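You operate a simulated robot arm through the tools that you are given. There is no shell and no other tool.

Carry out the task below with a simulated two-armed robot. There is one attempt and no reset: what you move stays moved.

## Task
Swap the fire drawer's tray of charred blocks for the tray of straw.
Fine: the straw tray waits on the smoker's grid, the charred blocks' tray goes there; both keep their load; drawer shut again, heat stays off. Where these are worked on the way, their far stop is far enough and under half their travel is too little: fire drawer.
Where things are to end (x, y in the base frame): tray within 0.06 m of [0.76, -0.13]; tray within 0.06 m of [0.74, 0.08].

It is judged by the outcome, as a careful person would: the job done as asked, and still so three seconds after it is handed in. It fails if anything else is knocked over, pushed out of place, dropped, spilled or broken.

## Robot
Two 7-joint arms with fingered hands on one trunk that stands fixed in place. Base frame: the origin is at the foot of the trunk, x ahead of it, y to its left, z up; the work surface is at about z = 0.73. Units: m, rad, N and s.
The left shoulder is at [0.06, 0.138, 0.797], the right one opposite. With the tool pointing down near the work surface each hand reaches from about 0.4 to 0.92 m from the base axis, measured 20 degrees to its own side. Payload 4 kg a hand.
The tool frame of a hand sits at the grasp point between the pads (the TCP): z along the fingers, y along the line on which they close. The tips reach 0.036 m beyond it. The gripper opens to 0.12 m. The gripper's body begins 0.042 m behind the TCP. The gripper is a hand of 5 fingers: y runs from the thumb to the fingers, the wrist lies at [-0.015, -0.109, -0.2] in the tool frame, and closing takes about 1.5 s.
Orientation is that of the tool frame in the base frame, as a unit quaternion [x, y, z, w]. With the fingers straight down and the wrist toward the robot, the tool's x, y and z point along [0, 1, 0], [1, 0, 0] and [0, 0, -1] of the base frame.

## Interface
- The arms move only by the tool play_rows. It takes "left_motion", "right_motion" or both (then of equal length, played together; a hand with none holds still); each is a list of rows, each a list of 6 numbers: the shift along the base's x, y, z in units of 40 mm (1.0 is 40 mm), then the turn, a rotation vector about the base's x, y, z in units of 5 degrees (1.0 is 5 degrees). In form: [[dx, dy, dz, rx, ry, rz], ...]. A call has 1 to 20 rows; each row shifts and turns the commanded pose from where the row before left it. "left_jaw" and "right_jaw" are, for a hand that has rows, the closure, from 0 (fully open) to 1 (shut), set as the call begins (left out, the last holds). A call with a number of a shift or a turn outside -1 to 1 is refused whole. Rows are played at 5 a second. More than 0.05 m and 0.15 rad between two rows, or a gripper value outside its range, and nothing of the call is played. A pose out of reach is approached as far as the arm can. The call stops where the force on the tool passes 40 N (or 10 N more than at its start, if that is more) or the arm is blocked; 0.2 s more then pass. Each finger travels about 0.153 m/s and halts on what it meets, pressing with about 31 N; the grip force reading is that of the motor and also rises with nothing between the fingers. The clock runs only during rows and for 0.2 s after the last one: add rows that do not move to give the fingers time. It gives the time, the measured TCP pose, the force on the tool (base axes), the opening and the grip force at its end, in the units of the frame above (readings bear some noise), with the torque about the TCP (base axes, N m) and any sound that the robot's microphone picked up.
- Cameras (640 x 400 px; columns grow to the right, rows downward): "scene" is now at [0.0405, 0.0322, 1.4189]; the picture's right is [0.39, -0.92, 0.00], its down [-0.70, -0.30, -0.64] and it looks along [0.59, 0.25, -0.76] (base axes); focal length 310 px, centre (320, 200). "left" rides on the left gripper at [-0.069, -0.079, -0.131] in its tool frame; the picture's right is [-0.78, -0.29, 0.55], its down [0.55, -0.73, 0.40] and it looks along [0.29, 0.61, 0.74] (tool axes); focal length 222 px, centre (320, 200). "right" rides on the right gripper at [0.069, -0.079, -0.131] in its tool frame; the picture's right is [-0.78, 0.29, -0.55], its down [-0.55, -0.73, 0.40] and it looks along [-0.29, 0.61, 0.74] (tool axes); focal length 222 px, centre (320, 200). There is no depth. A picture from a camera that has moved, and an enlarged one, comes with that camera's place and axes in the base frame and with its lens.
- camera(camera): a new picture of that camera. No time passes.
- move_column(by): slides the trunk up (or, below 0, down) by that many m; the arms and the scene camera ride with it, the base frame stays. It gives what a move gives, with no picture.
- finger_targets(index, middle, ring, little, thumb_bend, thumb_turn, hand): sets how far each is bent, from 0 (flat) to 100 (curled in); at 30 the hand is open as for a grip, at 70 the pads meet at the TCP. One left out holds its place. A second passes; each finger stops where it meets its share of the squeeze, and holds until it gets a number again. A gripper value or a shape takes the hand back. It gives what a move gives, with no picture; readings hold the bend of each and the force on index, middle, ring, little, thumb and palm. thumb_turn goes from beside the hand (0) to across from the fingers (100), as for a grip.
- set_grasp(shape, hand): the hand has 5 fingers and takes this shape, open, in about a second: jaw (thumb against the fingers, like two jaws); tri (thumb and two fingers); tip (a fingertip pinch); poke (one finger out to press); point (the index stretched); flat (the hand flat); cup (the hand cupped); fist (a fist). The gripper value then closes the fingers along that shape, each until it touches; the sizes above hold for jaw. It gives what a move gives, with no picture.
- turn_head(pan, tilt): turns the head with the scene camera to pan (to the left, within 1.501 rad either way) and tilt (down, from -0.506 to 1.204), counted from straight ahead of the robot. It gives what a move gives.
- enlarge(camera, box): a new picture of the part [left, top, right, bottom] of that camera's present view, enlarged. No time passes.
- finish_job(): hands the job in; it is judged then, once.

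Places have to be worked out from the pictures, the camera data and where the tool is seen. Open the grippers and draw the arms clear of the work before you hand the job in, unless the task says otherwise.

The tools are called by a JSON object that holds its "op" and its "data". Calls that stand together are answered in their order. play_rows: Moves the arms, as the interface text tells. Its arguments: {"type":"object","properties":{"left_motion":{"type":"array","items":{"type":"array","items":{"type":"number"}}},"left_jaw":{"type":"number"},"right_motion":{"type":"array","items":{"type":"array","items":{"type":"number"}}},"right_jaw":{"type":"number"}},"required":[]} The other tools are called the same way: move_column (by) slides the trunk up or down; set_grasp (shape, hand) gives the hand a shape; finger_targets (index, middle, ring, little, thumb_bend, thumb_turn, hand) moves the fingers one by one; turn_head (pan, tilt) turns the head that bears the scene camera; camera (camera) takes a picture; enlarge (camera, box) takes an enlarged picture of a part of a camera's view; finish_job () hands the job in.

At the start:

```text
time_s: 0.0
left_ee_pos: [0.5141, 0.3032, 1.0032]
left_tcp_rot: [0.707, 0.707, 0.0, 0.0]
left_ft_force: [0.3, 0.3, 0.5]
left_torque: [-0.04, 0.0, -0.01]
left_opening: 0.1198
left_finger_force: 0.1
left_shape: jaw
left_bend: [30.0, 30.0, 30.0, 30.0, 30.0, 97.0]
left_finger forces: [0.1, 0.0, 0.0, 0.0, 0.0, 0.0]
right_ee_pos: [0.6442, -0.1434, 1.0088]
right_tcp_rot: [0.708, 0.706, 0.0, 0.0]
right_ft_force: [0.3, -0.8, -0.1]
right_torque: [-0.02, -0.02, -0.03]
right_opening: 0.1197
right_finger_force: 0.2
right_shape: jaw
right_bend: [30.0, 30.0, 30.0, 30.0, 30.0, 97.0]
right_finger forces: [0.0, 0.0, 0.0, 0.1, 0.0, 0.1]
trunk travel left (down, up): [-0.375, 0.215]
head pan, tilt: [0.403, 0.871]
```

scene: 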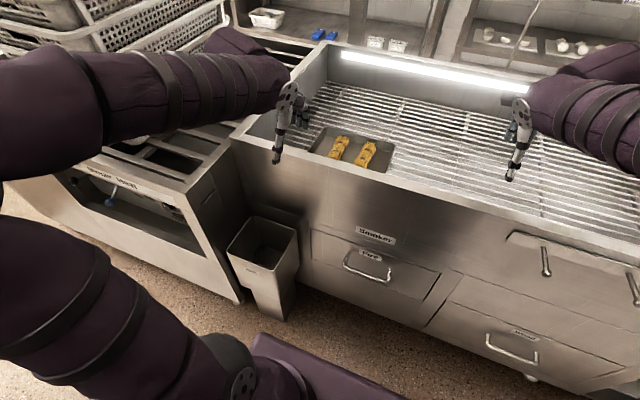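
right: 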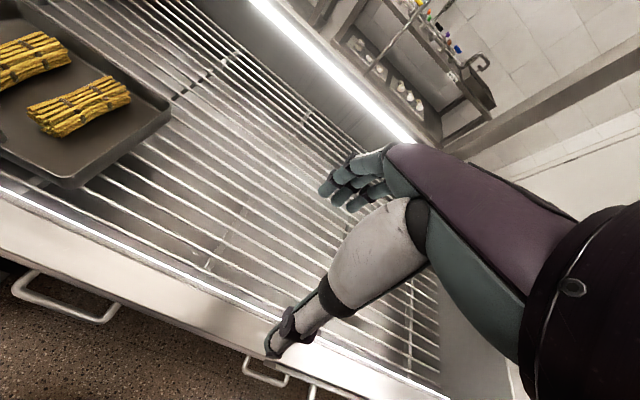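
left: 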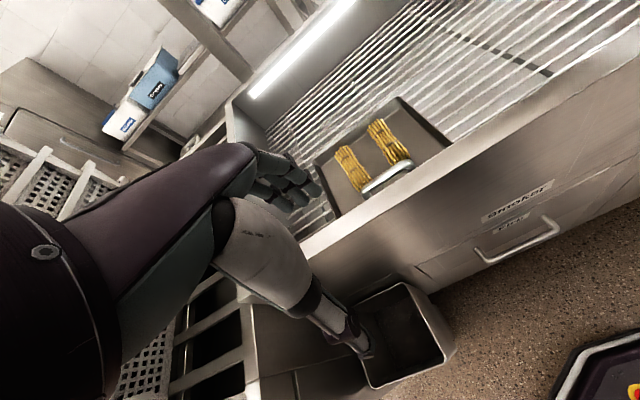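

I'll look closer at the straw tray and the drawer fronts before moving anything.

{"op": "enlarge", "data": {"camera": "scene", "box": [220, 100, 460, 250]}}

{"op": "enlarge", "data": {"camera": "scene", "box": [290, 200, 640, 400]}}

{"op": "enlarge", "data": {"camera": "left", "box": [300, 60, 600, 280]}}

{"op": "enlarge", "data": {"camera": "right", "box": [0, 0, 320, 200]}}

```text
2.67 times, centred on (340, 175) of scene
camera zoom: at [0.0405, 0.0322, 1.4189], right [0.39, -0.92, 0.0], down [-0.7, -0.3, -0.64], along [0.59, 0.25, -0.76], focal length 827 px, centre (267, 267)
```

zoom: 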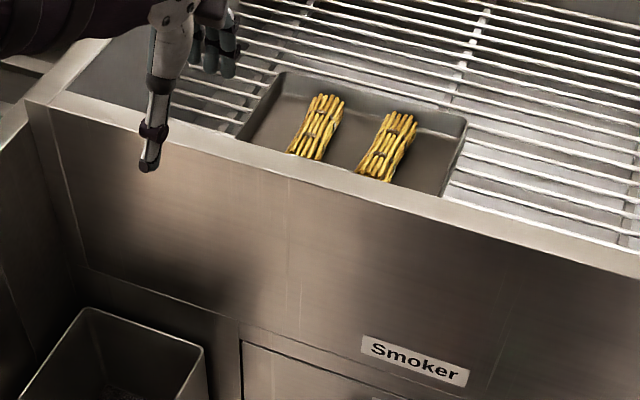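

```text
1.83 times, centred on (465, 300) of scene
camera zoom: at [0.0405, 0.0322, 1.4189], right [0.39, -0.92, 0.0], down [-0.7, -0.3, -0.64], along [0.59, 0.25, -0.76], focal length 567 px, centre (55, 17)
```

zoom: 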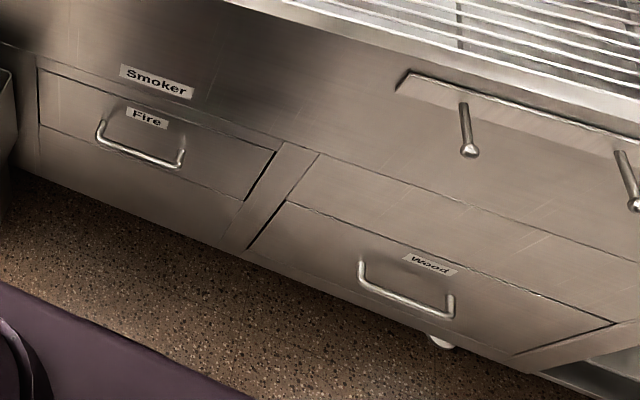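

```text
1.82 times, centred on (450, 170) of left
camera zoom: at [0.4371, 0.2338, 1.1343], right [-0.29, -0.78, -0.55], down [-0.73, 0.55, -0.4], along [0.61, 0.29, -0.74], focal length 404 px, centre (84, 254)
```

zoom: 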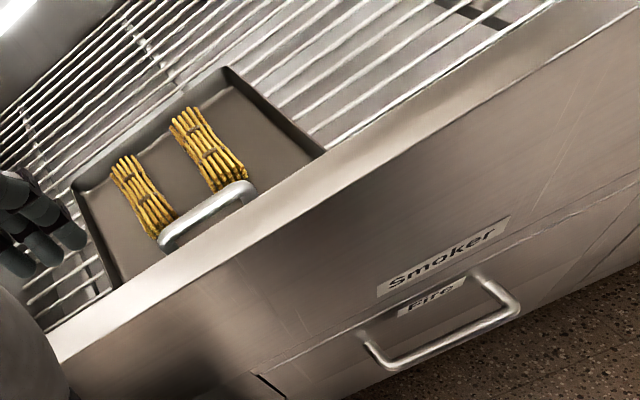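

```text
2.00 times, centred on (160, 100) of right
camera zoom: at [0.5652, -0.0734, 1.1403], right [0.29, -0.79, 0.55], down [-0.74, -0.55, -0.4], along [0.61, -0.29, -0.74], focal length 444 px, centre (640, 400)
```

zoom: 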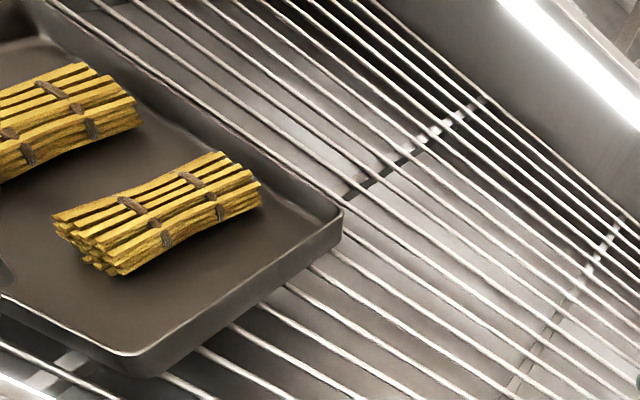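

The straw tray's rim triangulates to about x 0.67–0.86, y 0.12–0.36, z 0.77, with a bar handle on its near side. I'll enlarge that handle and look at the drawer region from the head.

{"op": "enlarge", "data": {"camera": "left", "box": [330, 80, 470, 210]}}

{"op": "turn_head", "data": {"pan": 0.15, "tilt": 0.95}}

```text
3.08 times, centred on (400, 145) of left
camera zoom: at [0.4371, 0.2338, 1.1343], right [-0.29, -0.78, -0.55], down [-0.73, 0.55, -0.4], along [0.61, 0.29, -0.74], focal length 684 px, centre (74, 369)
```

zoom: 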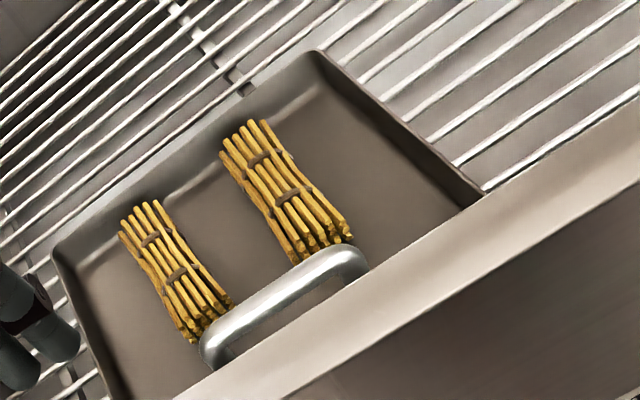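

```text
time_s: 0.8
left_ee_pos: [0.5146, 0.3028, 1.0023]
left_tcp_rot: [0.707, 0.707, 0.001, 0.0]
left_ft_force: [0.2, -0.4, -0.4]
left_torque: [0.01, -0.02, 0.03]
left_opening: 0.1199
left_finger_force: 0.1
left_shape: jaw
left_bend: [30.0, 30.0, 30.0, 30.0, 30.0, 97.0]
left_finger forces: [0.1, 0.1, 0.0, 0.0, 0.0, 0.0]
right_ee_pos: [0.6444, -0.1446, 1.0096]
right_tcp_rot: [0.708, 0.707, 0.001, 0.0]
right_ft_force: [0.3, -0.5, 0.1]
right_torque: [-0.02, 0.05, 0.02]
right_opening: 0.1196
right_finger_force: 0.0
right_shape: jaw
right_bend: [30.0, 30.0, 30.0, 30.0, 30.0, 97.0]
right_finger forces: [0.0, 0.0, 0.0, 0.1, 0.0, 0.0]
trunk travel left (down, up): [-0.375, 0.215]
head pan, tilt: [0.15, 0.949]
```

The straw tray's handle is an arch at its near edge. I'll check the new head view.

{"op": "camera", "data": {"camera": "scene"}}

```text
taken
camera scene: at [0.0414, 0.0128, 1.413], right [0.15, -0.99, 0.0], down [-0.8, -0.12, -0.58], along [0.58, 0.09, -0.81], focal length 310 px, centre (320, 200)
```

scene: 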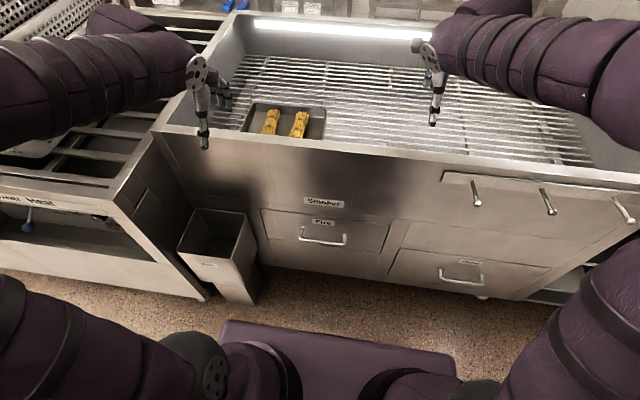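

The geometry so far puts the smoker face at x≈0.57, the fire drawer handle bar near (0.54, 0.08, 0.48), and the rim top at about z 0.86. I'll raise the trunk so the arms have room to work low and close to the body.

{"op": "move_column", "data": {"by": 0.2}}

{"op": "camera", "data": {"camera": "scene"}}

{"op": "camera", "data": {"camera": "left"}}

{"op": "camera", "data": {"camera": "right"}}

```text
time_s: 2.9
left_ee_pos: [0.5153, 0.3038, 1.2025]
left_tcp_rot: [0.707, 0.707, 0.0, 0.0]
left_ft_force: [-0.1, 0.5, -1.0]
left_torque: [-0.02, 0.01, 0.01]
left_opening: 0.1198
left_finger_force: 0.0
left_shape: jaw
left_bend: [30.0, 30.0, 30.0, 30.0, 30.0, 97.0]
left_finger forces: [0.0, 0.0, 0.1, 0.1, 0.0, 0.0]
right_ee_pos: [0.6441, -0.1435, 1.2103]
right_tcp_rot: [0.708, 0.707, 0.0, 0.0]
right_ft_force: [0.8, -0.2, -0.3]
right_torque: [-0.01, 0.02, -0.03]
right_opening: 0.1196
right_finger_force: 0.0
right_shape: jaw
right_bend: [30.0, 30.0, 30.0, 30.0, 30.0, 97.0]
right_finger forces: [0.0, 0.0, 0.1, 0.1, 0.0, 0.0]
trunk travel left (down, up): [-0.575, 0.015]
head pan, tilt: [0.15, 0.949]
```

```text
taken
camera scene: at [0.0416, 0.0128, 1.613], right [0.15, -0.99, 0.0], down [-0.8, -0.12, -0.58], along [0.58, 0.09, -0.81], focal length 310 px, centre (320, 200)
```

scene: 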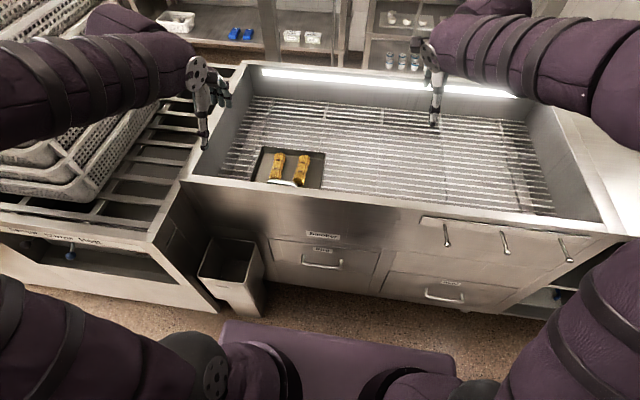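

```text
taken
camera left: at [0.4372, 0.2338, 1.3342], right [-0.29, -0.78, -0.55], down [-0.73, 0.55, -0.4], along [0.61, 0.29, -0.74], focal length 222 px, centre (320, 200)
```

left: 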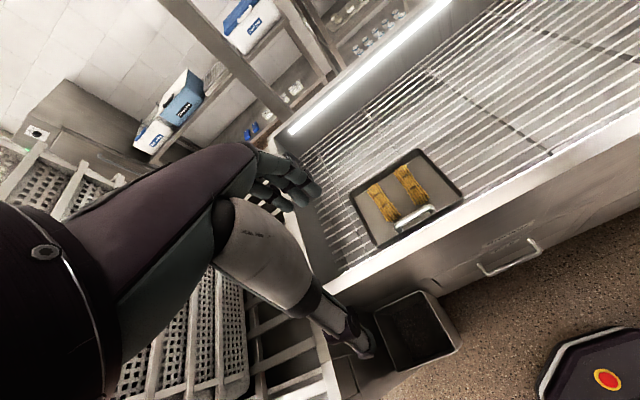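

```text
taken
camera right: at [0.5653, -0.0734, 1.3402], right [0.29, -0.79, 0.55], down [-0.74, -0.55, -0.4], along [0.61, -0.29, -0.74], focal length 222 px, centre (320, 200)
```

right: 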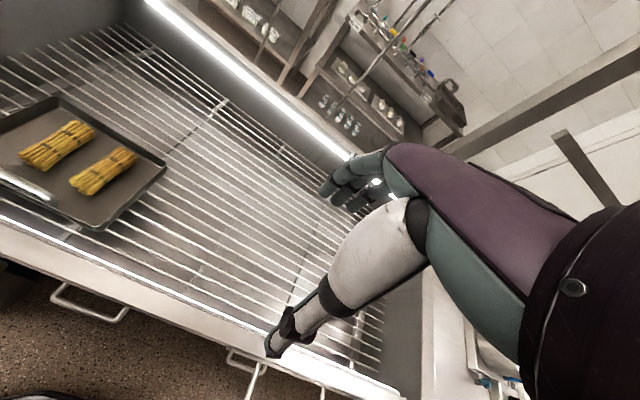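

With a better vantage I'll enlarge the tray in all three views to triangulate the handle and rim.

{"op": "enlarge", "data": {"camera": "left", "box": [330, 130, 490, 280]}}

{"op": "enlarge", "data": {"camera": "right", "box": [0, 80, 180, 260]}}

{"op": "enlarge", "data": {"camera": "scene", "box": [240, 130, 400, 300]}}

```text
2.67 times, centred on (410, 205) of left
camera zoom: at [0.4372, 0.2338, 1.3342], right [-0.29, -0.78, -0.55], down [-0.73, 0.55, -0.4], along [0.61, 0.29, -0.74], focal length 592 px, centre (80, 187)
```

zoom: 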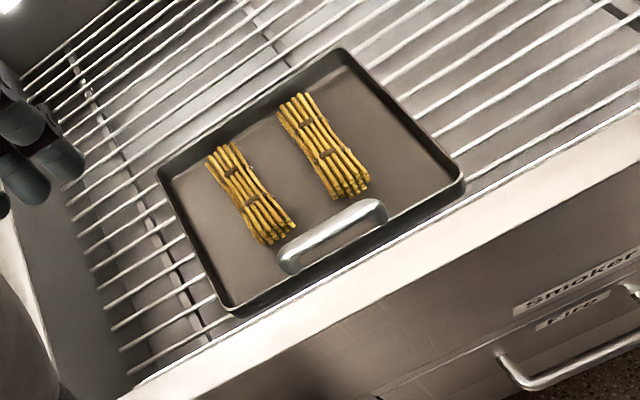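

```text
2.22 times, centred on (90, 170) of right
camera zoom: at [0.5653, -0.0734, 1.3402], right [0.29, -0.79, 0.55], down [-0.74, -0.55, -0.4], along [0.61, -0.29, -0.74], focal length 494 px, centre (831, 267)
```

zoom: 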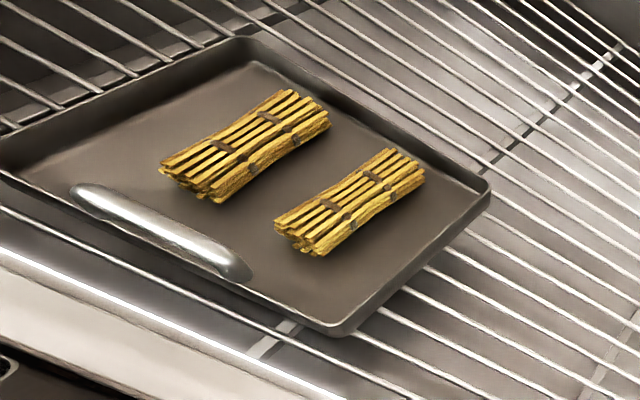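

```text
2.35 times, centred on (320, 215) of scene
camera zoom: at [0.0416, 0.0128, 1.613], right [0.15, -0.99, 0.0], down [-0.8, -0.12, -0.58], along [0.58, 0.09, -0.81], focal length 730 px, centre (320, 165)
```

zoom: 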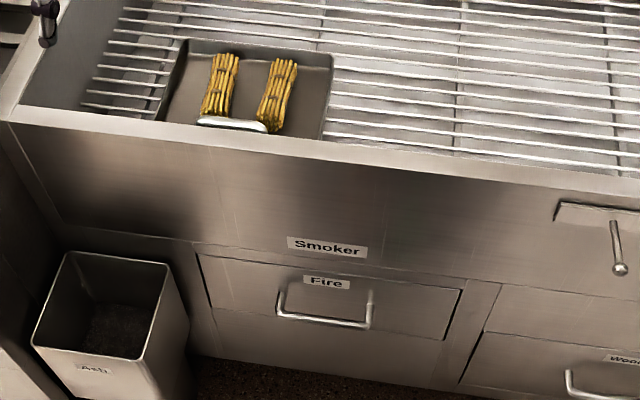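

The handle bar of the straw tray sits at about x 0.67, y 0.19–0.28, z 0.785, and the tray's centre is about (0.757, 0.237). I'll now take the left hand over to a spot in front of the fire drawer, staying high first.

{"op": "play_rows", "data": {"left_motion": [[-0.32, -0.93, 0, 0, 0, 0], [-0.32, -0.93, 0, 0, 0, 0], [-0.32, -0.93, 0, 0, 0, 0], [-0.32, -0.93, 0, 0, 0, 0], [-0.32, -0.93, 0, 0, 0, 0], [-0.32, -0.93, 0, 0, 0, 0], [0, 0, -1, 0, 0, 0], [0, 0, -1, 0, 0, 0], [0, 0, -1, 0, 0, 0], [0, 0, -1, 0, 0, 0], [0, 0, -1, 0, 0, 0], [0, 0, -1, 0, 0, 0], [0, 0, -1, 0, 0, 0], [0, 0, -1, 0, 0, 0]]}}

{"op": "camera", "data": {"camera": "scene"}}

{"op": "camera", "data": {"camera": "left"}}

```text
time_s: 5.9
left_ee_pos: [0.4627, 0.0737, 1.0789]
left_tcp_rot: [0.707, 0.707, 0.0, -0.001]
left_ft_force: [-0.7, 1.4, 0.0]
left_torque: [0.0, -0.01, -0.01]
left_opening: 0.12
left_finger_force: 0.1
left_shape: jaw
left_bend: [30.0, 30.0, 30.0, 30.0, 30.0, 97.0]
left_finger forces: [0.1, 0.0, 0.0, 0.0, 0.0, 0.1]
left hand out of reach, approached as far as the arm can: row 8, 9, 10, 11, 12, 13, 14
right_ee_pos: [0.6443, -0.1439, 1.2097]
right_tcp_rot: [0.708, 0.706, 0.0, 0.0]
right_ft_force: [0.2, 1.0, -0.6]
right_torque: [0.02, -0.02, 0.01]
right_opening: 0.1197
right_finger_force: 0.0
right_shape: jaw
right_bend: [30.0, 30.0, 30.0, 30.0, 30.0, 97.0]
right_finger forces: [0.0, 0.0, 0.0, 0.1, 0.0, 0.0]
trunk travel left (down, up): [-0.575, 0.015]
head pan, tilt: [0.15, 0.949]
```

```text
taken
camera scene: at [0.0414, 0.0127, 1.613], right [0.15, -0.99, 0.0], down [-0.8, -0.12, -0.58], along [0.58, 0.09, -0.81], focal length 310 px, centre (320, 200)
```

scene: 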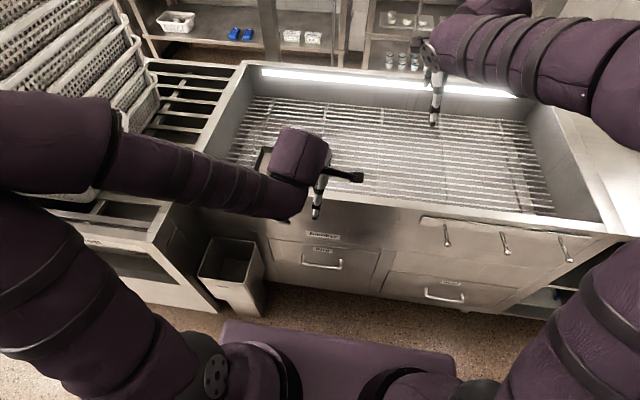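

```text
taken
camera left: at [0.3857, 0.0048, 1.2109], right [-0.29, -0.78, -0.55], down [-0.73, 0.55, -0.4], along [0.61, 0.29, -0.74], focal length 222 px, centre (320, 200)
```

left: 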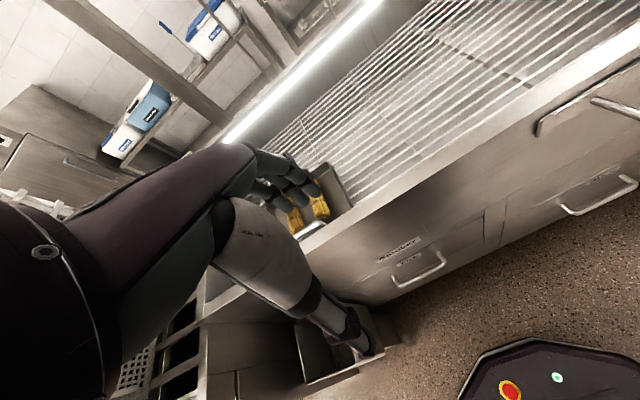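

The left arm reached its limit: the wrist can't pass this close to its own shoulder at this height. I'll close the fingers, shift forward to keep clear of the smoker face, and descend there instead.

{"op": "play_rows", "data": {"left_motion": [[0, 0, 0, 0, 0, 0], [0.5, 0, 0.5, 0, 0, 0], [0.5, 0, 0, 0, 0, 0], [0.5, 0, 0, 0, 0, 0], [0, 0, -0.5, 0, 0, 0], [0, 0, -0.5, 0, 0, 0], [0, 0, -0.5, 0, 0, 0], [0, 0, -0.5, 0, 0, 0]], "left_jaw": 0.8}}

```text
time_s: 7.7
left_ee_pos: [0.5241, 0.0741, 1.0208]
left_tcp_rot: [0.708, 0.706, 0.0, 0.0]
left_ft_force: [0.6, -1.3, 0.0]
left_torque: [-0.01, -0.01, -0.02]
left_opening: 0.0243
left_finger_force: 0.1
left_shape: jaw
left_bend: [57.0, 59.0, 58.0, 71.0, 69.0, 100.0]
left_finger forces: [0.0, 0.0, 0.0, 0.0, 0.0, 0.2]
right_ee_pos: [0.6441, -0.1439, 1.2092]
right_tcp_rot: [0.708, 0.706, 0.001, 0.0]
right_ft_force: [0.0, -0.4, 0.6]
right_torque: [0.0, 0.01, 0.01]
right_opening: 0.1198
right_finger_force: 0.1
right_shape: jaw
right_bend: [30.0, 30.0, 30.0, 30.0, 30.0, 97.0]
right_finger forces: [0.1, 0.1, 0.0, 0.1, 0.1, 0.0]
trunk travel left (down, up): [-0.575, 0.015]
head pan, tilt: [0.15, 0.949]
```

The commanded pose restarts from the measured one, and forward of the hole the arm descends fine. I'll go on down in front of the face at x≈0.51.

{"op": "play_rows", "data": {"left_motion": [[-0.15, 0, -0.7, 0, 0, 0], [-0.15, 0, -0.7, 0, 0, 0], [0, 0, -0.7, 0, 0, 0], [0, 0, -0.7, 0, 0, 0], [0, 0, -0.7, 0, 0, 0], [0, 0, -0.7, 0, 0, 0], [0, 0, -0.7, 0, 0, 0]]}}

{"op": "camera", "data": {"camera": "scene"}}

```text
time_s: 9.3
left_ee_pos: [0.5089, 0.0757, 0.8221]
left_tcp_rot: [0.708, 0.706, -0.002, 0.0]
left_ft_force: [-10.7, -1.1, -1.6]
left_torque: [0.01, -0.06, 0.09]
left_opening: 0.0221
left_finger_force: 0.2
left_shape: jaw
left_bend: [57.0, 64.0, 58.0, 71.0, 69.0, 100.0]
left_finger forces: [0.0, 10.3, 0.0, 0.0, 0.1, 0.1]
right_ee_pos: [0.6424, -0.1434, 1.2111]
right_tcp_rot: [0.707, 0.707, 0.0, 0.001]
right_ft_force: [0.2, 0.8, 0.1]
right_torque: [0.01, -0.03, -0.01]
right_opening: 0.1197
right_finger_force: 0.1
right_shape: jaw
right_bend: [30.0, 30.0, 30.0, 30.0, 30.0, 97.0]
right_finger forces: [0.0, 0.0, 0.1, 0.1, 0.0, 0.0]
trunk travel left (down, up): [-0.575, 0.015]
head pan, tilt: [0.15, 0.949]
```

```text
taken
camera scene: at [0.0399, 0.013, 1.613], right [0.15, -0.99, 0.0], down [-0.8, -0.12, -0.58], along [0.58, 0.09, -0.81], focal length 310 px, centre (320, 200)
```

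scene: 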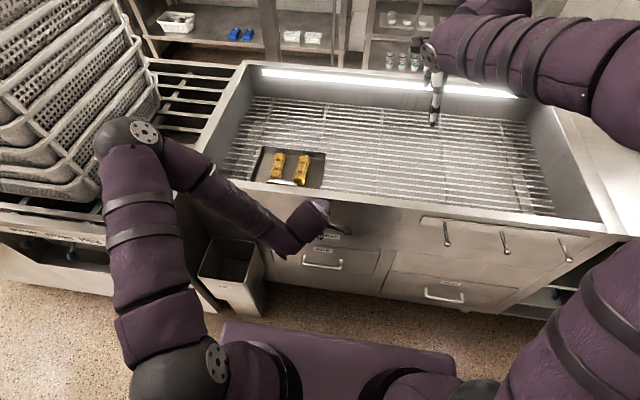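

The middle finger met the smoker's front (about 10 N back along −x). I'll look at where the hand stands against the face before going on.

{"op": "enlarge", "data": {"camera": "scene", "box": [220, 160, 420, 300]}}

{"op": "camera", "data": {"camera": "left"}}

{"op": "camera", "data": {"camera": "right"}}

```text
2.86 times, centred on (320, 230) of scene
camera zoom: at [0.0399, 0.013, 1.613], right [0.15, -0.99, 0.0], down [-0.8, -0.12, -0.58], along [0.58, 0.09, -0.81], focal length 886 px, centre (320, 114)
```

zoom: 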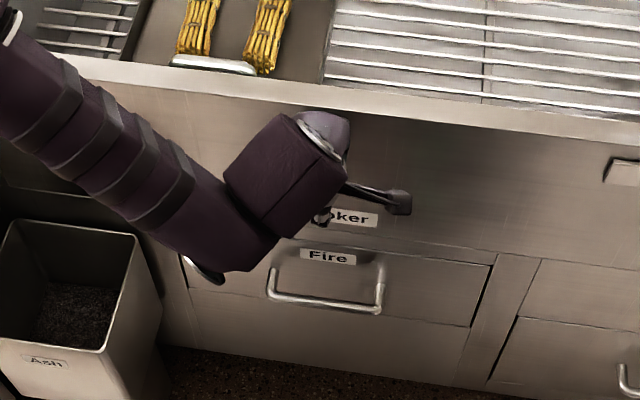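

```text
taken
camera left: at [0.4318, 0.0059, 0.9542], right [-0.29, -0.79, -0.55], down [-0.73, 0.55, -0.4], along [0.61, 0.29, -0.74], focal length 222 px, centre (320, 200)
```

left: 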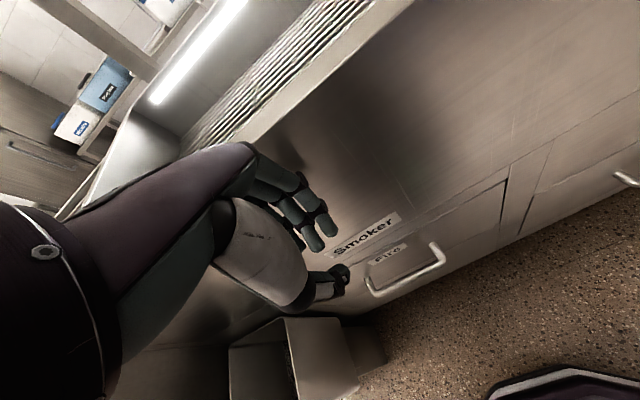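

```text
taken
camera right: at [0.5639, -0.0732, 1.3408], right [0.29, -0.79, 0.55], down [-0.74, -0.55, -0.4], along [0.61, -0.29, -0.74], focal length 222 px, centre (320, 200)
```

right: 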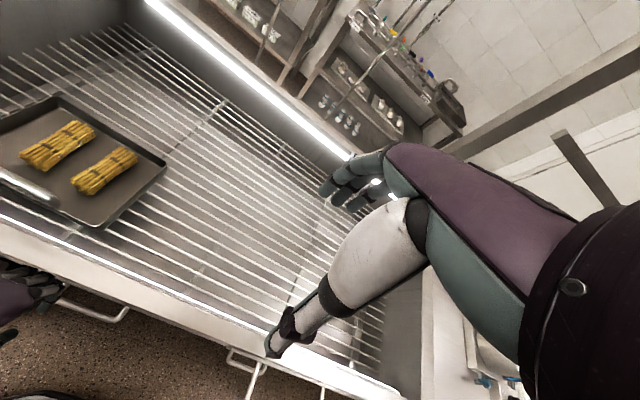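

The curled knuckles bulge forward and touched the face, so a straight-down hook won't fit behind the handle. I'll back off, then descend while pitching the hand so the fingers point forward and down at about 45°.

{"op": "play_rows", "data": {"left_motion": [[-0.6, 0, 0, 0, 0, 0], [-0.6, 0, 0, 0, 0, 0], [0, 0, -0.8, 0, 0, 0], [0, 0, -0.8, 0, 0, 0], [0, 0, -0.8, 0, 0, 0], [0, 0, -0.8, 0, -0.5, 0], [0, 0, -0.8, 0, -0.5, 0]]}}

{"op": "camera", "data": {"camera": "scene"}}

```text
time_s: 10.9
left_ee_pos: [0.4543, 0.0474, 0.7253]
left_tcp_rot: [0.703, 0.711, 0.015, 0.006]
left_ft_force: [0.0, -6.2, 1.5]
left_torque: [0.46, 0.01, -0.01]
left_opening: 0.024
left_finger_force: 0.0
left_shape: jaw
left_bend: [57.0, 59.0, 58.0, 71.0, 69.0, 100.0]
left_finger forces: [0.0, 0.1, 0.0, 0.0, 0.0, 0.1]
left hand out of reach, approached as far as the arm can: row 5, 6, 7
right_ee_pos: [0.645, -0.1457, 1.2092]
right_tcp_rot: [0.707, 0.708, 0.0, -0.001]
right_ft_force: [0.9, 1.2, -1.0]
right_torque: [-0.09, 0.02, 0.0]
right_opening: 0.1198
right_finger_force: 0.1
right_shape: jaw
right_bend: [30.0, 30.0, 30.0, 30.0, 30.0, 97.0]
right_finger forces: [0.0, 0.0, 0.0, 0.0, 0.0, 0.0]
trunk travel left (down, up): [-0.575, 0.015]
head pan, tilt: [0.15, 0.949]
```

```text
taken
camera scene: at [0.0428, 0.0107, 1.6132], right [0.15, -0.99, 0.0], down [-0.8, -0.12, -0.58], along [0.57, 0.09, -0.81], focal length 310 px, centre (320, 200)
```

scene: 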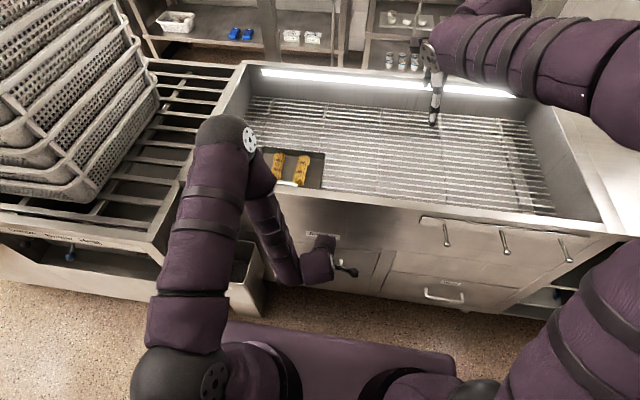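

The wrist again came too near the shoulder on this path. I'll shift forward to x≈0.49 and y≈0.08, continue down there, and only pitch the hand once it is lower.

{"op": "play_rows", "data": {"left_motion": [[0.45, 0.4, 0.2, 0, 0, 0], [0.45, 0.4, 0, 0, 0, 0], [0, 0, -0.7, 0, 0, 0], [0, 0, -0.7, 0, 0, 0], [0, 0, -0.7, 0, 0, 0], [0, 0, -0.5, 0, 0, 0]]}}

{"op": "camera", "data": {"camera": "scene"}}

```text
time_s: 12.3
left_ee_pos: [0.4888, 0.0788, 0.7419]
left_tcp_rot: [0.703, 0.711, 0.017, 0.004]
left_ft_force: [-0.1, 0.7, 0.0]
left_torque: [0.04, 0.0, 0.01]
left_opening: 0.0241
left_finger_force: 0.1
left_shape: jaw
left_bend: [57.0, 59.0, 58.0, 71.0, 69.0, 100.0]
left_finger forces: [0.0, 0.0, 0.0, 0.0, 0.1, 0.0]
left hand out of reach, approached as far as the arm can: row 1, 2, 3, 4, 5, 6
right_ee_pos: [0.6447, -0.1448, 1.2095]
right_tcp_rot: [0.707, 0.707, 0.0, 0.001]
right_ft_force: [0.0, -0.8, 0.5]
right_torque: [0.04, 0.01, 0.0]
right_opening: 0.1199
right_finger_force: 0.1
right_shape: jaw
right_bend: [30.0, 30.0, 30.0, 30.0, 30.0, 97.0]
right_finger forces: [0.0, 0.0, 0.0, 0.0, 0.0, 0.0]
trunk travel left (down, up): [-0.575, 0.015]
head pan, tilt: [0.15, 0.949]
```

```text
taken
camera scene: at [0.0415, 0.0127, 1.613], right [0.15, -0.99, 0.0], down [-0.8, -0.12, -0.58], along [0.58, 0.09, -0.81], focal length 310 px, centre (320, 200)
```

scene: 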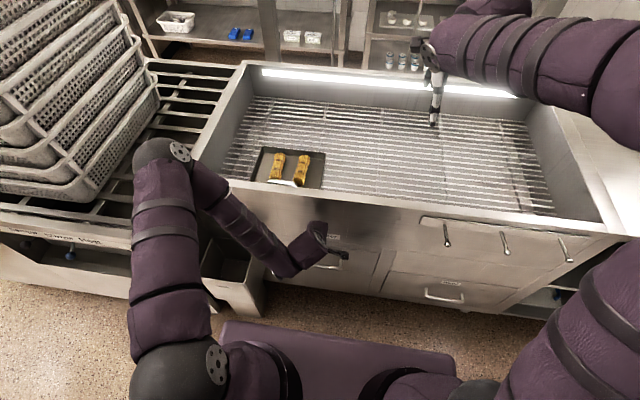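

Straight down seems blocked by a joint limit in this posture, not by distance. I'll test whether pitching the fingers forward frees it, still well clear of the face.

{"op": "play_rows", "data": {"left_motion": [[0, 0, 0, 0, -1, 0], [0, 0, 0, 0, -1, 0], [0, 0, 0, 0, -1, 0], [0, 0, -0.5, 0, -0.5, 0], [0, 0, -0.5, 0, -0.5, 0], [0, 0, -0.5, 0, 0, 0]]}}

{"op": "camera", "data": {"camera": "scene"}}

```text
time_s: 13.7
left_ee_pos: [0.4797, 0.034, 0.6808]
left_tcp_rot: [0.691, 0.71, 0.11, 0.081]
left_ft_force: [-0.4, -1.0, 0.4]
left_torque: [0.01, 0.03, 0.04]
left_opening: 0.0241
left_finger_force: 0.1
left_shape: jaw
left_bend: [57.0, 59.0, 58.0, 71.0, 69.0, 100.0]
left_finger forces: [0.0, 0.1, 0.1, 0.0, 0.0, 0.0]
left hand out of reach, approached as far as the arm can: row 1, 2, 3, 4, 5, 6
right_ee_pos: [0.6435, -0.1445, 1.2097]
right_tcp_rot: [0.707, 0.708, 0.0, -0.001]
right_ft_force: [-0.2, 0.8, -0.3]
right_torque: [0.01, 0.0, 0.0]
right_opening: 0.1198
right_finger_force: 0.1
right_shape: jaw
right_bend: [30.0, 30.0, 30.0, 30.0, 30.0, 97.0]
right_finger forces: [0.0, 0.0, 0.0, 0.0, 0.1, 0.1]
trunk travel left (down, up): [-0.575, 0.015]
head pan, tilt: [0.15, 0.949]
```

```text
taken
camera scene: at [0.0418, 0.0127, 1.6131], right [0.15, -0.99, 0.0], down [-0.8, -0.12, -0.58], along [0.58, 0.09, -0.81], focal length 310 px, centre (320, 200)
```

scene: 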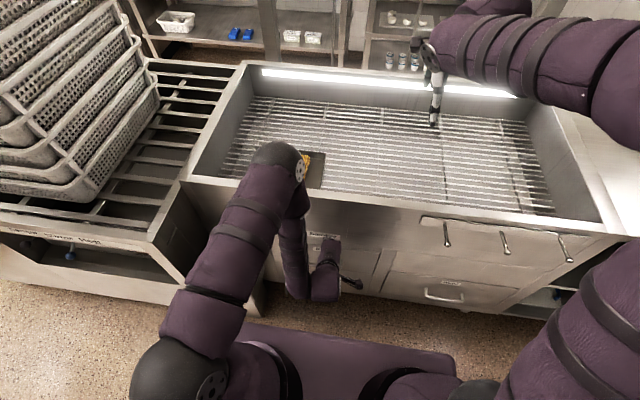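

The left elbow is folding up in front, which is an awkward posture. I'll take the left hand back up to its starting area and rethink the drawer pull using the trunk height.

{"op": "play_rows", "data": {"left_motion": [[0.2, 0.3, 0.6, 0, 1, 0], [0.2, 0.3, 0.6, 0, 1, 0], [0.2, 0.4, 0.8, 0, 1, 0], [0, 0.5, 0.9, 0, 0.5, 0], [0, 0.6, 1, 0, 0, 0], [0, 0.6, 1, 0, 0, 0], [0, 0.7, 1, 0, 0, 0], [0, 0.7, 1, 0, 0, 0], [0, 0.8, 1, 0, 0, 0], [0, 0.8, 1, 0, 0, 0], [0, 0.8, 1, 0, 0, 0], [0, 0, 1, 0, 0, 0], [0, 0, 1, 0, 0, 0]]}}

{"op": "turn_head", "data": {"pan": 0.7, "tilt": 0.9}}

{"op": "camera", "data": {"camera": "scene"}}

```text
refused: row 9 steps farther than a row can; nothing moved
```

```text
time_s: 14.7
left_ee_pos: [0.4809, 0.034, 0.6807]
left_tcp_rot: [0.692, 0.709, 0.11, 0.081]
left_ft_force: [0.3, -0.1, -0.9]
left_torque: [-0.01, -0.02, -0.01]
left_opening: 0.0243
left_finger_force: 0.1
left_shape: jaw
left_bend: [57.0, 59.0, 58.0, 71.0, 69.0, 100.0]
left_finger forces: [0.1, 0.1, 0.1, 0.0, 0.0, 0.0]
right_ee_pos: [0.6439, -0.1434, 1.2085]
right_tcp_rot: [0.708, 0.707, 0.0, -0.001]
right_ft_force: [-0.6, -0.6, -0.5]
right_torque: [0.01, 0.01, 0.01]
right_opening: 0.1196
right_finger_force: 0.0
right_shape: jaw
right_bend: [30.0, 30.0, 30.0, 30.0, 30.0, 97.0]
right_finger forces: [0.0, 0.1, 0.0, 0.0, 0.1, 0.1]
trunk travel left (down, up): [-0.575, 0.015]
head pan, tilt: [0.7, 0.901]
```

```text
taken
camera scene: at [0.0274, 0.0504, 1.6166], right [0.64, -0.77, 0.0], down [-0.6, -0.5, -0.62], along [0.48, 0.4, -0.78], focal length 310 px, centre (320, 200)
```

scene: 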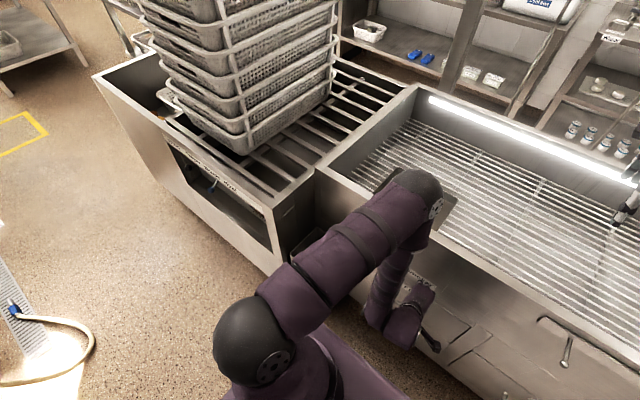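

The call was refused for one step being too long. I'll redo the retreat with shorter steps.

{"op": "play_rows", "data": {"left_motion": [[0.2, 0.3, 0.6, 0, 1, 0], [0.2, 0.3, 0.6, 0, 1, 0], [0.2, 0.4, 0.7, 0, 1, 0], [0, 0.5, 0.8, 0, 0.5, 0], [0, 0.6, 0.9, 0, 0, 0], [0, 0.6, 0.9, 0, 0, 0], [0, 0.6, 0.9, 0, 0, 0], [0, 0.6, 0.9, 0, 0, 0], [0, 0.6, 0.9, 0, 0, 0], [0, 0.6, 0.9, 0, 0, 0], [0, 0.6, 0.9, 0, 0, 0], [0, 0.3, 0.9, 0, 0, 0], [0, 0.3, 0.9, 0, 0, 0]]}}

{"op": "camera", "data": {"camera": "scene"}}

```text
time_s: 17.5
left_ee_pos: [0.5041, 0.2853, 1.1144]
left_tcp_rot: [0.702, 0.712, 0.001, -0.025]
left_ft_force: [0.7, 0.8, -0.6]
left_torque: [-0.03, -0.04, 0.0]
left_opening: 0.0241
left_finger_force: 0.0
left_shape: jaw
left_bend: [57.0, 59.0, 58.0, 71.0, 69.0, 100.0]
left_finger forces: [0.0, 0.0, 0.0, 0.0, 0.0, 0.0]
right_ee_pos: [0.6446, -0.1436, 1.21]
right_tcp_rot: [0.708, 0.706, 0.0, 0.0]
right_ft_force: [0.1, -0.1, 0.3]
right_torque: [0.02, 0.02, 0.02]
right_opening: 0.1198
right_finger_force: 0.0
right_shape: jaw
right_bend: [30.0, 30.0, 30.0, 30.0, 30.0, 97.0]
right_finger forces: [0.0, 0.0, 0.0, 0.1, 0.0, 0.0]
trunk travel left (down, up): [-0.575, 0.015]
head pan, tilt: [0.7, 0.901]
```

```text
taken
camera scene: at [0.0269, 0.0505, 1.6166], right [0.64, -0.77, 0.0], down [-0.6, -0.5, -0.62], along [0.48, 0.4, -0.78], focal length 310 px, centre (320, 200)
```

scene: 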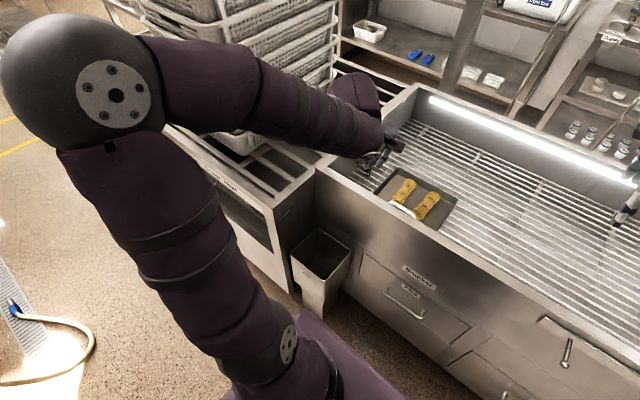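

The arms work in an elbow-up posture, so the trunk should go down until the drawer is near shoulder height. First I'll bring the right hand back in front of the smoker and test how close it can come with the fingers pitched forward.

{"op": "play_rows", "data": {"right_motion": [[-0.97, 0.3, 0, 0, 0, 0], [-0.97, 0.3, 0, 0, 0, 0], [-0.97, 0.3, 0, 0, 0, 0], [-0.97, 0.3, 0, 0, 0, 0], [-0.5, 0.3, 0, 0, 0, 0], [0, 0, 0, 0, -1, 0], [0, 0, 0, 0, -1, 0], [0, 0, 0, 0, -1, 0], [0, 0, 0, 0, -1, 0], [0, 0, 0, 0, -1, 0], [0, 0, 0, 0, -1, 0]], "right_jaw": 0.3}}

{"op": "turn_head", "data": {"pan": -0.2, "tilt": 0.95}}

{"op": "camera", "data": {"camera": "scene"}}

```text
time_s: 19.9
left_ee_pos: [0.5051, 0.2852, 1.113]
left_tcp_rot: [0.701, 0.713, 0.0, -0.025]
left_ft_force: [0.2, 0.7, -0.4]
left_torque: [0.01, 0.0, -0.03]
left_opening: 0.0242
left_finger_force: 0.1
left_shape: jaw
left_bend: [57.0, 59.0, 58.0, 71.0, 69.0, 100.0]
left_finger forces: [0.0, 0.0, 0.0, 0.0, 0.0, 0.1]
right_ee_pos: [0.4806, -0.0849, 1.2456]
right_tcp_rot: [0.699, 0.681, 0.181, 0.123]
right_ft_force: [-0.1, 0.0, 0.5]
right_torque: [-0.01, -0.01, 0.0]
right_opening: 0.0843
right_finger_force: 0.1
right_shape: jaw
right_bend: [35.0, 38.0, 37.0, 59.0, 41.0, 99.0]
right_finger forces: [0.0, 0.0, 0.0, 0.1, 0.1, 0.0]
right hand out of reach, approached as far as the arm can: row 10, 11
trunk travel left (down, up): [-0.575, 0.015]
head pan, tilt: [0.7, 0.901]
```

```text
time_s: 21.1
left_ee_pos: [0.5052, 0.2843, 1.1137]
left_tcp_rot: [0.701, 0.713, 0.001, -0.025]
left_ft_force: [0.0, 0.5, -0.9]
left_torque: [-0.03, -0.04, -0.02]
left_opening: 0.0242
left_finger_force: 0.1
left_shape: jaw
left_bend: [57.0, 59.0, 58.0, 71.0, 69.0, 100.0]
left_finger forces: [0.0, 0.0, 0.0, 0.1, 0.0, 0.0]
right_ee_pos: [0.4789, -0.0859, 1.2464]
right_tcp_rot: [0.699, 0.68, 0.181, 0.123]
right_ft_force: [-1.1, 0.0, -0.2]
right_torque: [-0.04, -0.02, -0.01]
right_opening: 0.0842
right_finger_force: 0.0
right_shape: jaw
right_bend: [35.0, 38.0, 37.0, 59.0, 41.0, 99.0]
right_finger forces: [0.0, 0.0, 0.0, 0.0, 0.0, 0.1]
trunk travel left (down, up): [-0.575, 0.015]
head pan, tilt: [-0.201, 0.949]
```

```text
taken
camera scene: at [0.0408, -0.0125, 1.613], right [-0.2, -0.98, 0.0], down [-0.8, 0.16, -0.58], along [0.57, -0.12, -0.81], focal length 310 px, centre (320, 200)
```

scene: 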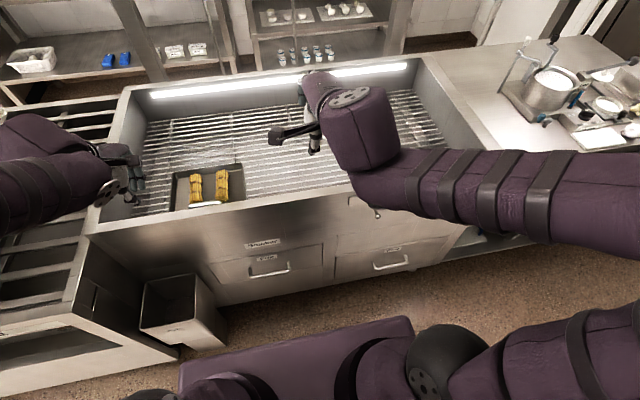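

Both tests fit a limit where the wrist must stay about 0.4 m from its shoulder, so a low trunk with the forearms coming in from above suits the drawer. I'll draw both hands back from the smoker face first.

{"op": "play_rows", "data": {"left_motion": [[-0.3, 0.2, 0.8, 0, 0, 0], [-0.3, 0.2, 0.8, 0, 0, 0], [-0.3, 0.2, 0.8, 0, 0, 0], [-0.3, 0.2, 0.8, 0, 0, 0], [0, 0, 0, 0, 0, 0]], "right_motion": [[0, 0, 0.3, 0, 1, 0], [0, 0, 0.3, 0, 1, 0], [-0.3, 0, 0.3, 0, 1, 0], [-0.3, 0, 0.3, 0, 1, 0], [-0.3, 0, 0, 0, 0.7, 0]]}}

{"op": "move_column", "data": {"by": -0.3}}

{"op": "camera", "data": {"camera": "scene"}}

```text
time_s: 22.3
left_ee_pos: [0.4562, 0.3178, 1.2422]
left_tcp_rot: [0.701, 0.712, 0.001, -0.026]
left_ft_force: [-0.5, 0.2, -0.3]
left_torque: [0.0, -0.01, -0.01]
left_opening: 0.0242
left_finger_force: 0.0
left_shape: jaw
left_bend: [57.0, 59.0, 58.0, 71.0, 69.0, 100.0]
left_finger forces: [0.0, 0.0, 0.1, 0.0, 0.0, 0.0]
right_ee_pos: [0.4425, -0.0871, 1.2932]
right_tcp_rot: [0.721, 0.692, 0.035, -0.019]
right_ft_force: [-0.1, 0.2, -0.2]
right_torque: [0.0, 0.03, -0.02]
right_opening: 0.0841
right_finger_force: 0.1
right_shape: jaw
right_bend: [35.0, 38.0, 37.0, 59.0, 41.0, 99.0]
right_finger forces: [0.0, 0.0, 0.0, 0.1, 0.1, 0.0]
trunk travel left (down, up): [-0.575, 0.015]
head pan, tilt: [-0.201, 0.949]
```

```text
time_s: 25.3
left_ee_pos: [0.4575, 0.3186, 0.9415]
left_tcp_rot: [0.701, 0.713, 0.0, -0.026]
left_ft_force: [0.1, -0.9, -0.1]
left_torque: [0.03, -0.01, 0.01]
left_opening: 0.0243
left_finger_force: 0.0
left_shape: jaw
left_bend: [57.0, 59.0, 58.0, 71.0, 69.0, 100.0]
left_finger forces: [0.1, 0.0, 0.1, 0.0, 0.0, 0.1]
right_ee_pos: [0.4427, -0.086, 0.9939]
right_tcp_rot: [0.721, 0.691, 0.035, -0.019]
right_ft_force: [0.3, 0.2, 0.0]
right_torque: [0.0, 0.03, 0.02]
right_opening: 0.0843
right_finger_force: 0.0
right_shape: jaw
right_bend: [35.0, 38.0, 37.0, 59.0, 41.0, 99.0]
right_finger forces: [0.1, 0.1, 0.0, 0.0, 0.0, 0.0]
trunk travel left (down, up): [-0.275, 0.315]
head pan, tilt: [-0.201, 0.949]
```

```text
taken
camera scene: at [0.0407, -0.0126, 1.3131], right [-0.2, -0.98, 0.0], down [-0.8, 0.16, -0.58], along [0.57, -0.12, -0.81], focal length 310 px, centre (320, 200)
```

scene: 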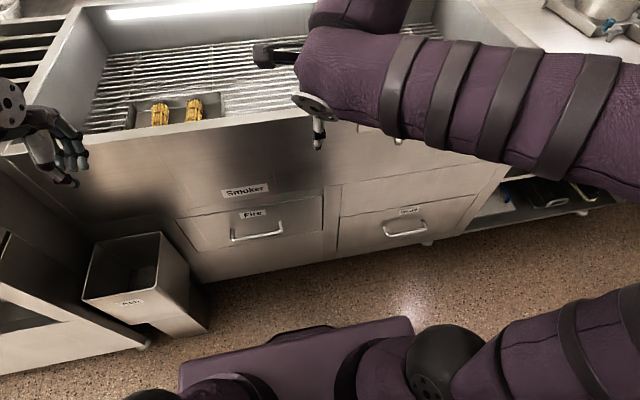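

The drawer and handle are now in clear view, and both hands are clear. I'll lower the trunk nearly fully.

{"op": "move_column", "data": {"by": -0.25}}

{"op": "camera", "data": {"camera": "scene"}}

{"op": "camera", "data": {"camera": "right"}}

{"op": "camera", "data": {"camera": "left"}}

```text
time_s: 27.9
left_ee_pos: [0.4573, 0.3174, 0.6918]
left_tcp_rot: [0.701, 0.713, 0.001, -0.025]
left_ft_force: [0.3, -0.3, -0.7]
left_torque: [0.02, 0.03, 0.01]
left_opening: 0.024
left_finger_force: 0.1
left_shape: jaw
left_bend: [57.0, 59.0, 58.0, 71.0, 69.0, 100.0]
left_finger forces: [0.0, 0.0, 0.0, 0.0, 0.0, 0.1]
right_ee_pos: [0.443, -0.0861, 0.7433]
right_tcp_rot: [0.722, 0.691, 0.036, -0.019]
right_ft_force: [0.4, 0.3, -0.3]
right_torque: [-0.01, 0.03, 0.01]
right_opening: 0.0842
right_finger_force: 0.0
right_shape: jaw
right_bend: [35.0, 38.0, 37.0, 59.0, 41.0, 99.0]
right_finger forces: [0.1, 0.1, 0.1, 0.0, 0.1, 0.0]
trunk travel left (down, up): [-0.025, 0.565]
head pan, tilt: [-0.201, 0.949]
```

```text
taken
camera scene: at [0.0407, -0.0126, 1.0631], right [-0.2, -0.98, 0.0], down [-0.8, 0.16, -0.58], along [0.57, -0.12, -0.81], focal length 310 px, centre (320, 200)
```

scene: 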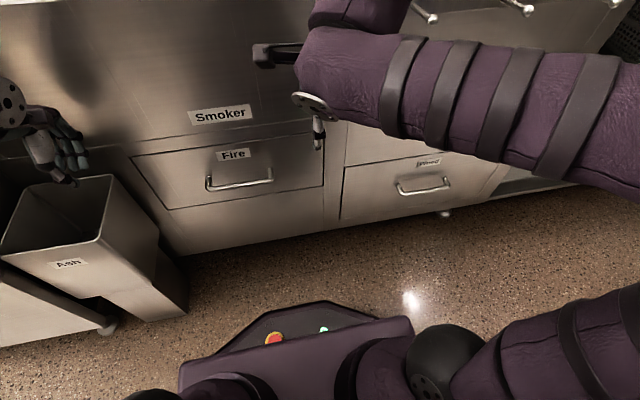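

```text
taken
camera right: at [0.3634, -0.0224, 0.8778], right [0.24, -0.84, 0.49], down [-0.75, -0.49, -0.46], along [0.62, -0.26, -0.74], focal length 222 px, centre (320, 200)
```

right: 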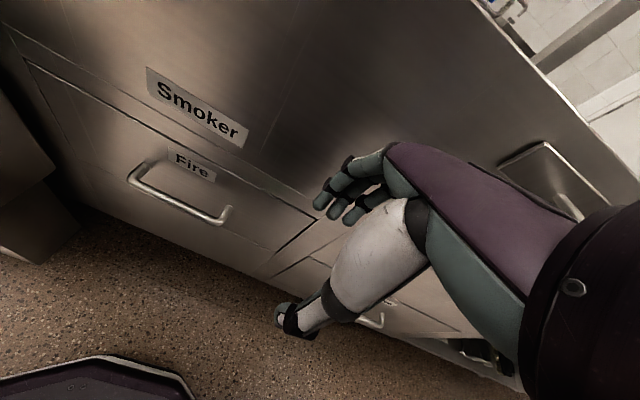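

```text
taken
camera left: at [0.3852, 0.2424, 0.8232], right [-0.3, -0.77, -0.57], down [-0.76, 0.55, -0.35], along [0.58, 0.32, -0.75], focal length 222 px, centre (320, 200)
```

left: 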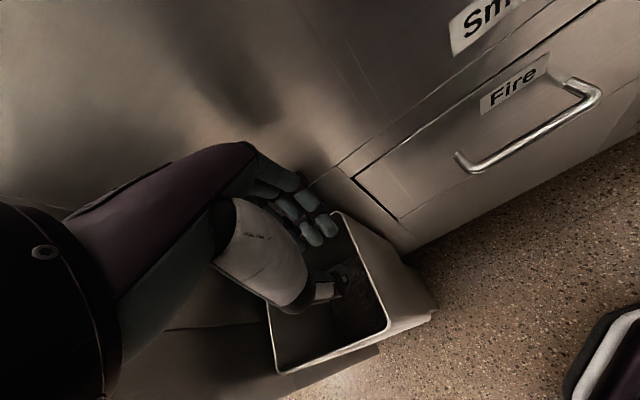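

The three low views fix the handle bar at x≈0.534, z≈0.484, y 0.006–0.156, with the drawer face at x≈0.569. I'll bring the right hand to a pre-grasp just above and in front of the bar, pitching its fingers forward about 30°.

{"op": "play_rows", "data": {"right_motion": [[0.15, 0.85, -0.6, -0.18, 0, 0.1], [0.15, 0.85, -0.6, -0.18, 0, 0.1], [0.15, 0.85, -0.6, -0.18, 0, 0.1], [0.15, 0.85, -0.6, -0.18, 0, 0.1], [0.15, 0.85, -0.6, -0.18, 0, 0.1], [0, 0, 0, 0, -1, 0], [0, 0, 0, 0, -1, 0], [0, 0, 0, 0, -1, 0], [0, 0, 0, 0, -1, 0], [0, 0, 0, 0, -1, 0], [0, 0, 0, 0, -0.7, 0]], "right_jaw": 0.5}}

{"op": "camera", "data": {"camera": "scene"}}

{"op": "camera", "data": {"camera": "right"}}

{"op": "camera", "data": {"camera": "left"}}

```text
time_s: 30.3
left_ee_pos: [0.4569, 0.3186, 0.6913]
left_tcp_rot: [0.701, 0.713, 0.001, -0.026]
left_ft_force: [0.1, -0.2, 0.2]
left_torque: [-0.03, -0.02, -0.01]
left_opening: 0.0242
left_finger_force: 0.0
left_shape: jaw
left_bend: [57.0, 59.0, 58.0, 71.0, 69.0, 100.0]
left_finger forces: [0.1, 0.0, 0.0, 0.0, 0.0, 0.0]
right_ee_pos: [0.473, 0.0832, 0.6242]
right_tcp_rot: [0.682, 0.684, 0.183, 0.183]
right_ft_force: [-0.2, 0.3, 0.4]
right_torque: [-0.01, 0.04, 0.02]
right_opening: 0.06
right_finger_force: 0.1
right_shape: jaw
right_bend: [42.0, 46.0, 44.0, 69.0, 56.0, 100.0]
right_finger forces: [0.0, 0.1, 0.0, 0.0, 0.1, 0.0]
trunk travel left (down, up): [-0.025, 0.565]
head pan, tilt: [-0.201, 0.949]
```

```text
taken
camera scene: at [0.0407, -0.0126, 1.063], right [-0.2, -0.98, 0.0], down [-0.8, 0.16, -0.58], along [0.57, -0.12, -0.81], focal length 310 px, centre (320, 200)
```

scene: 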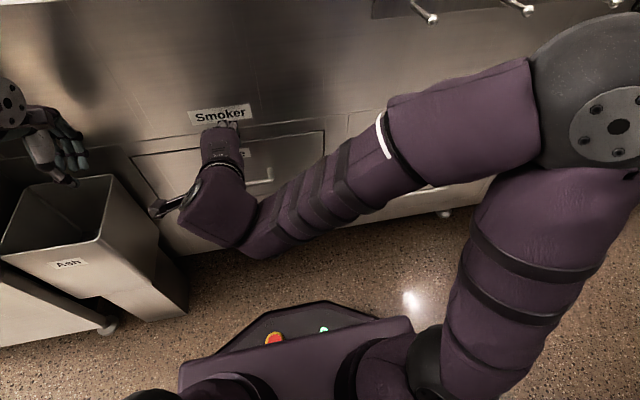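

```text
taken
camera right: at [0.3388, 0.1544, 0.6974], right [-0.02, -0.78, 0.62], down [-0.44, -0.55, -0.71], along [0.9, -0.29, -0.33], focal length 222 px, centre (320, 200)
```

right: 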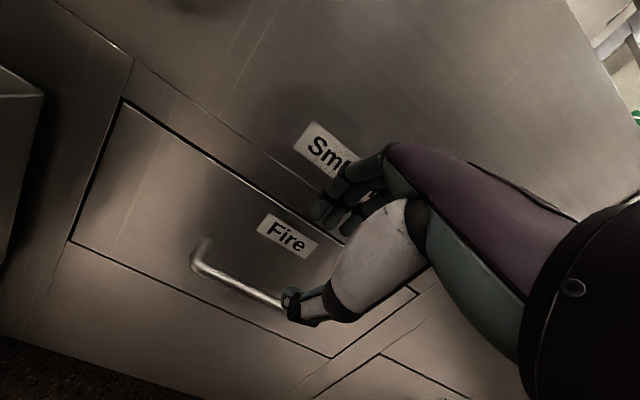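

```text
taken
camera left: at [0.3852, 0.2424, 0.8232], right [-0.3, -0.77, -0.57], down [-0.76, 0.55, -0.35], along [0.58, 0.32, -0.75], focal length 222 px, centre (320, 200)
```

left: 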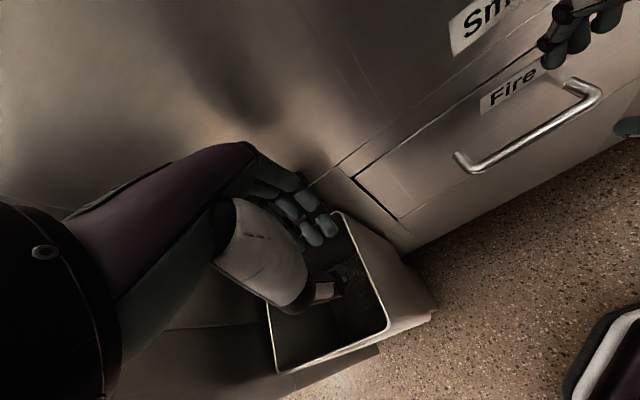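

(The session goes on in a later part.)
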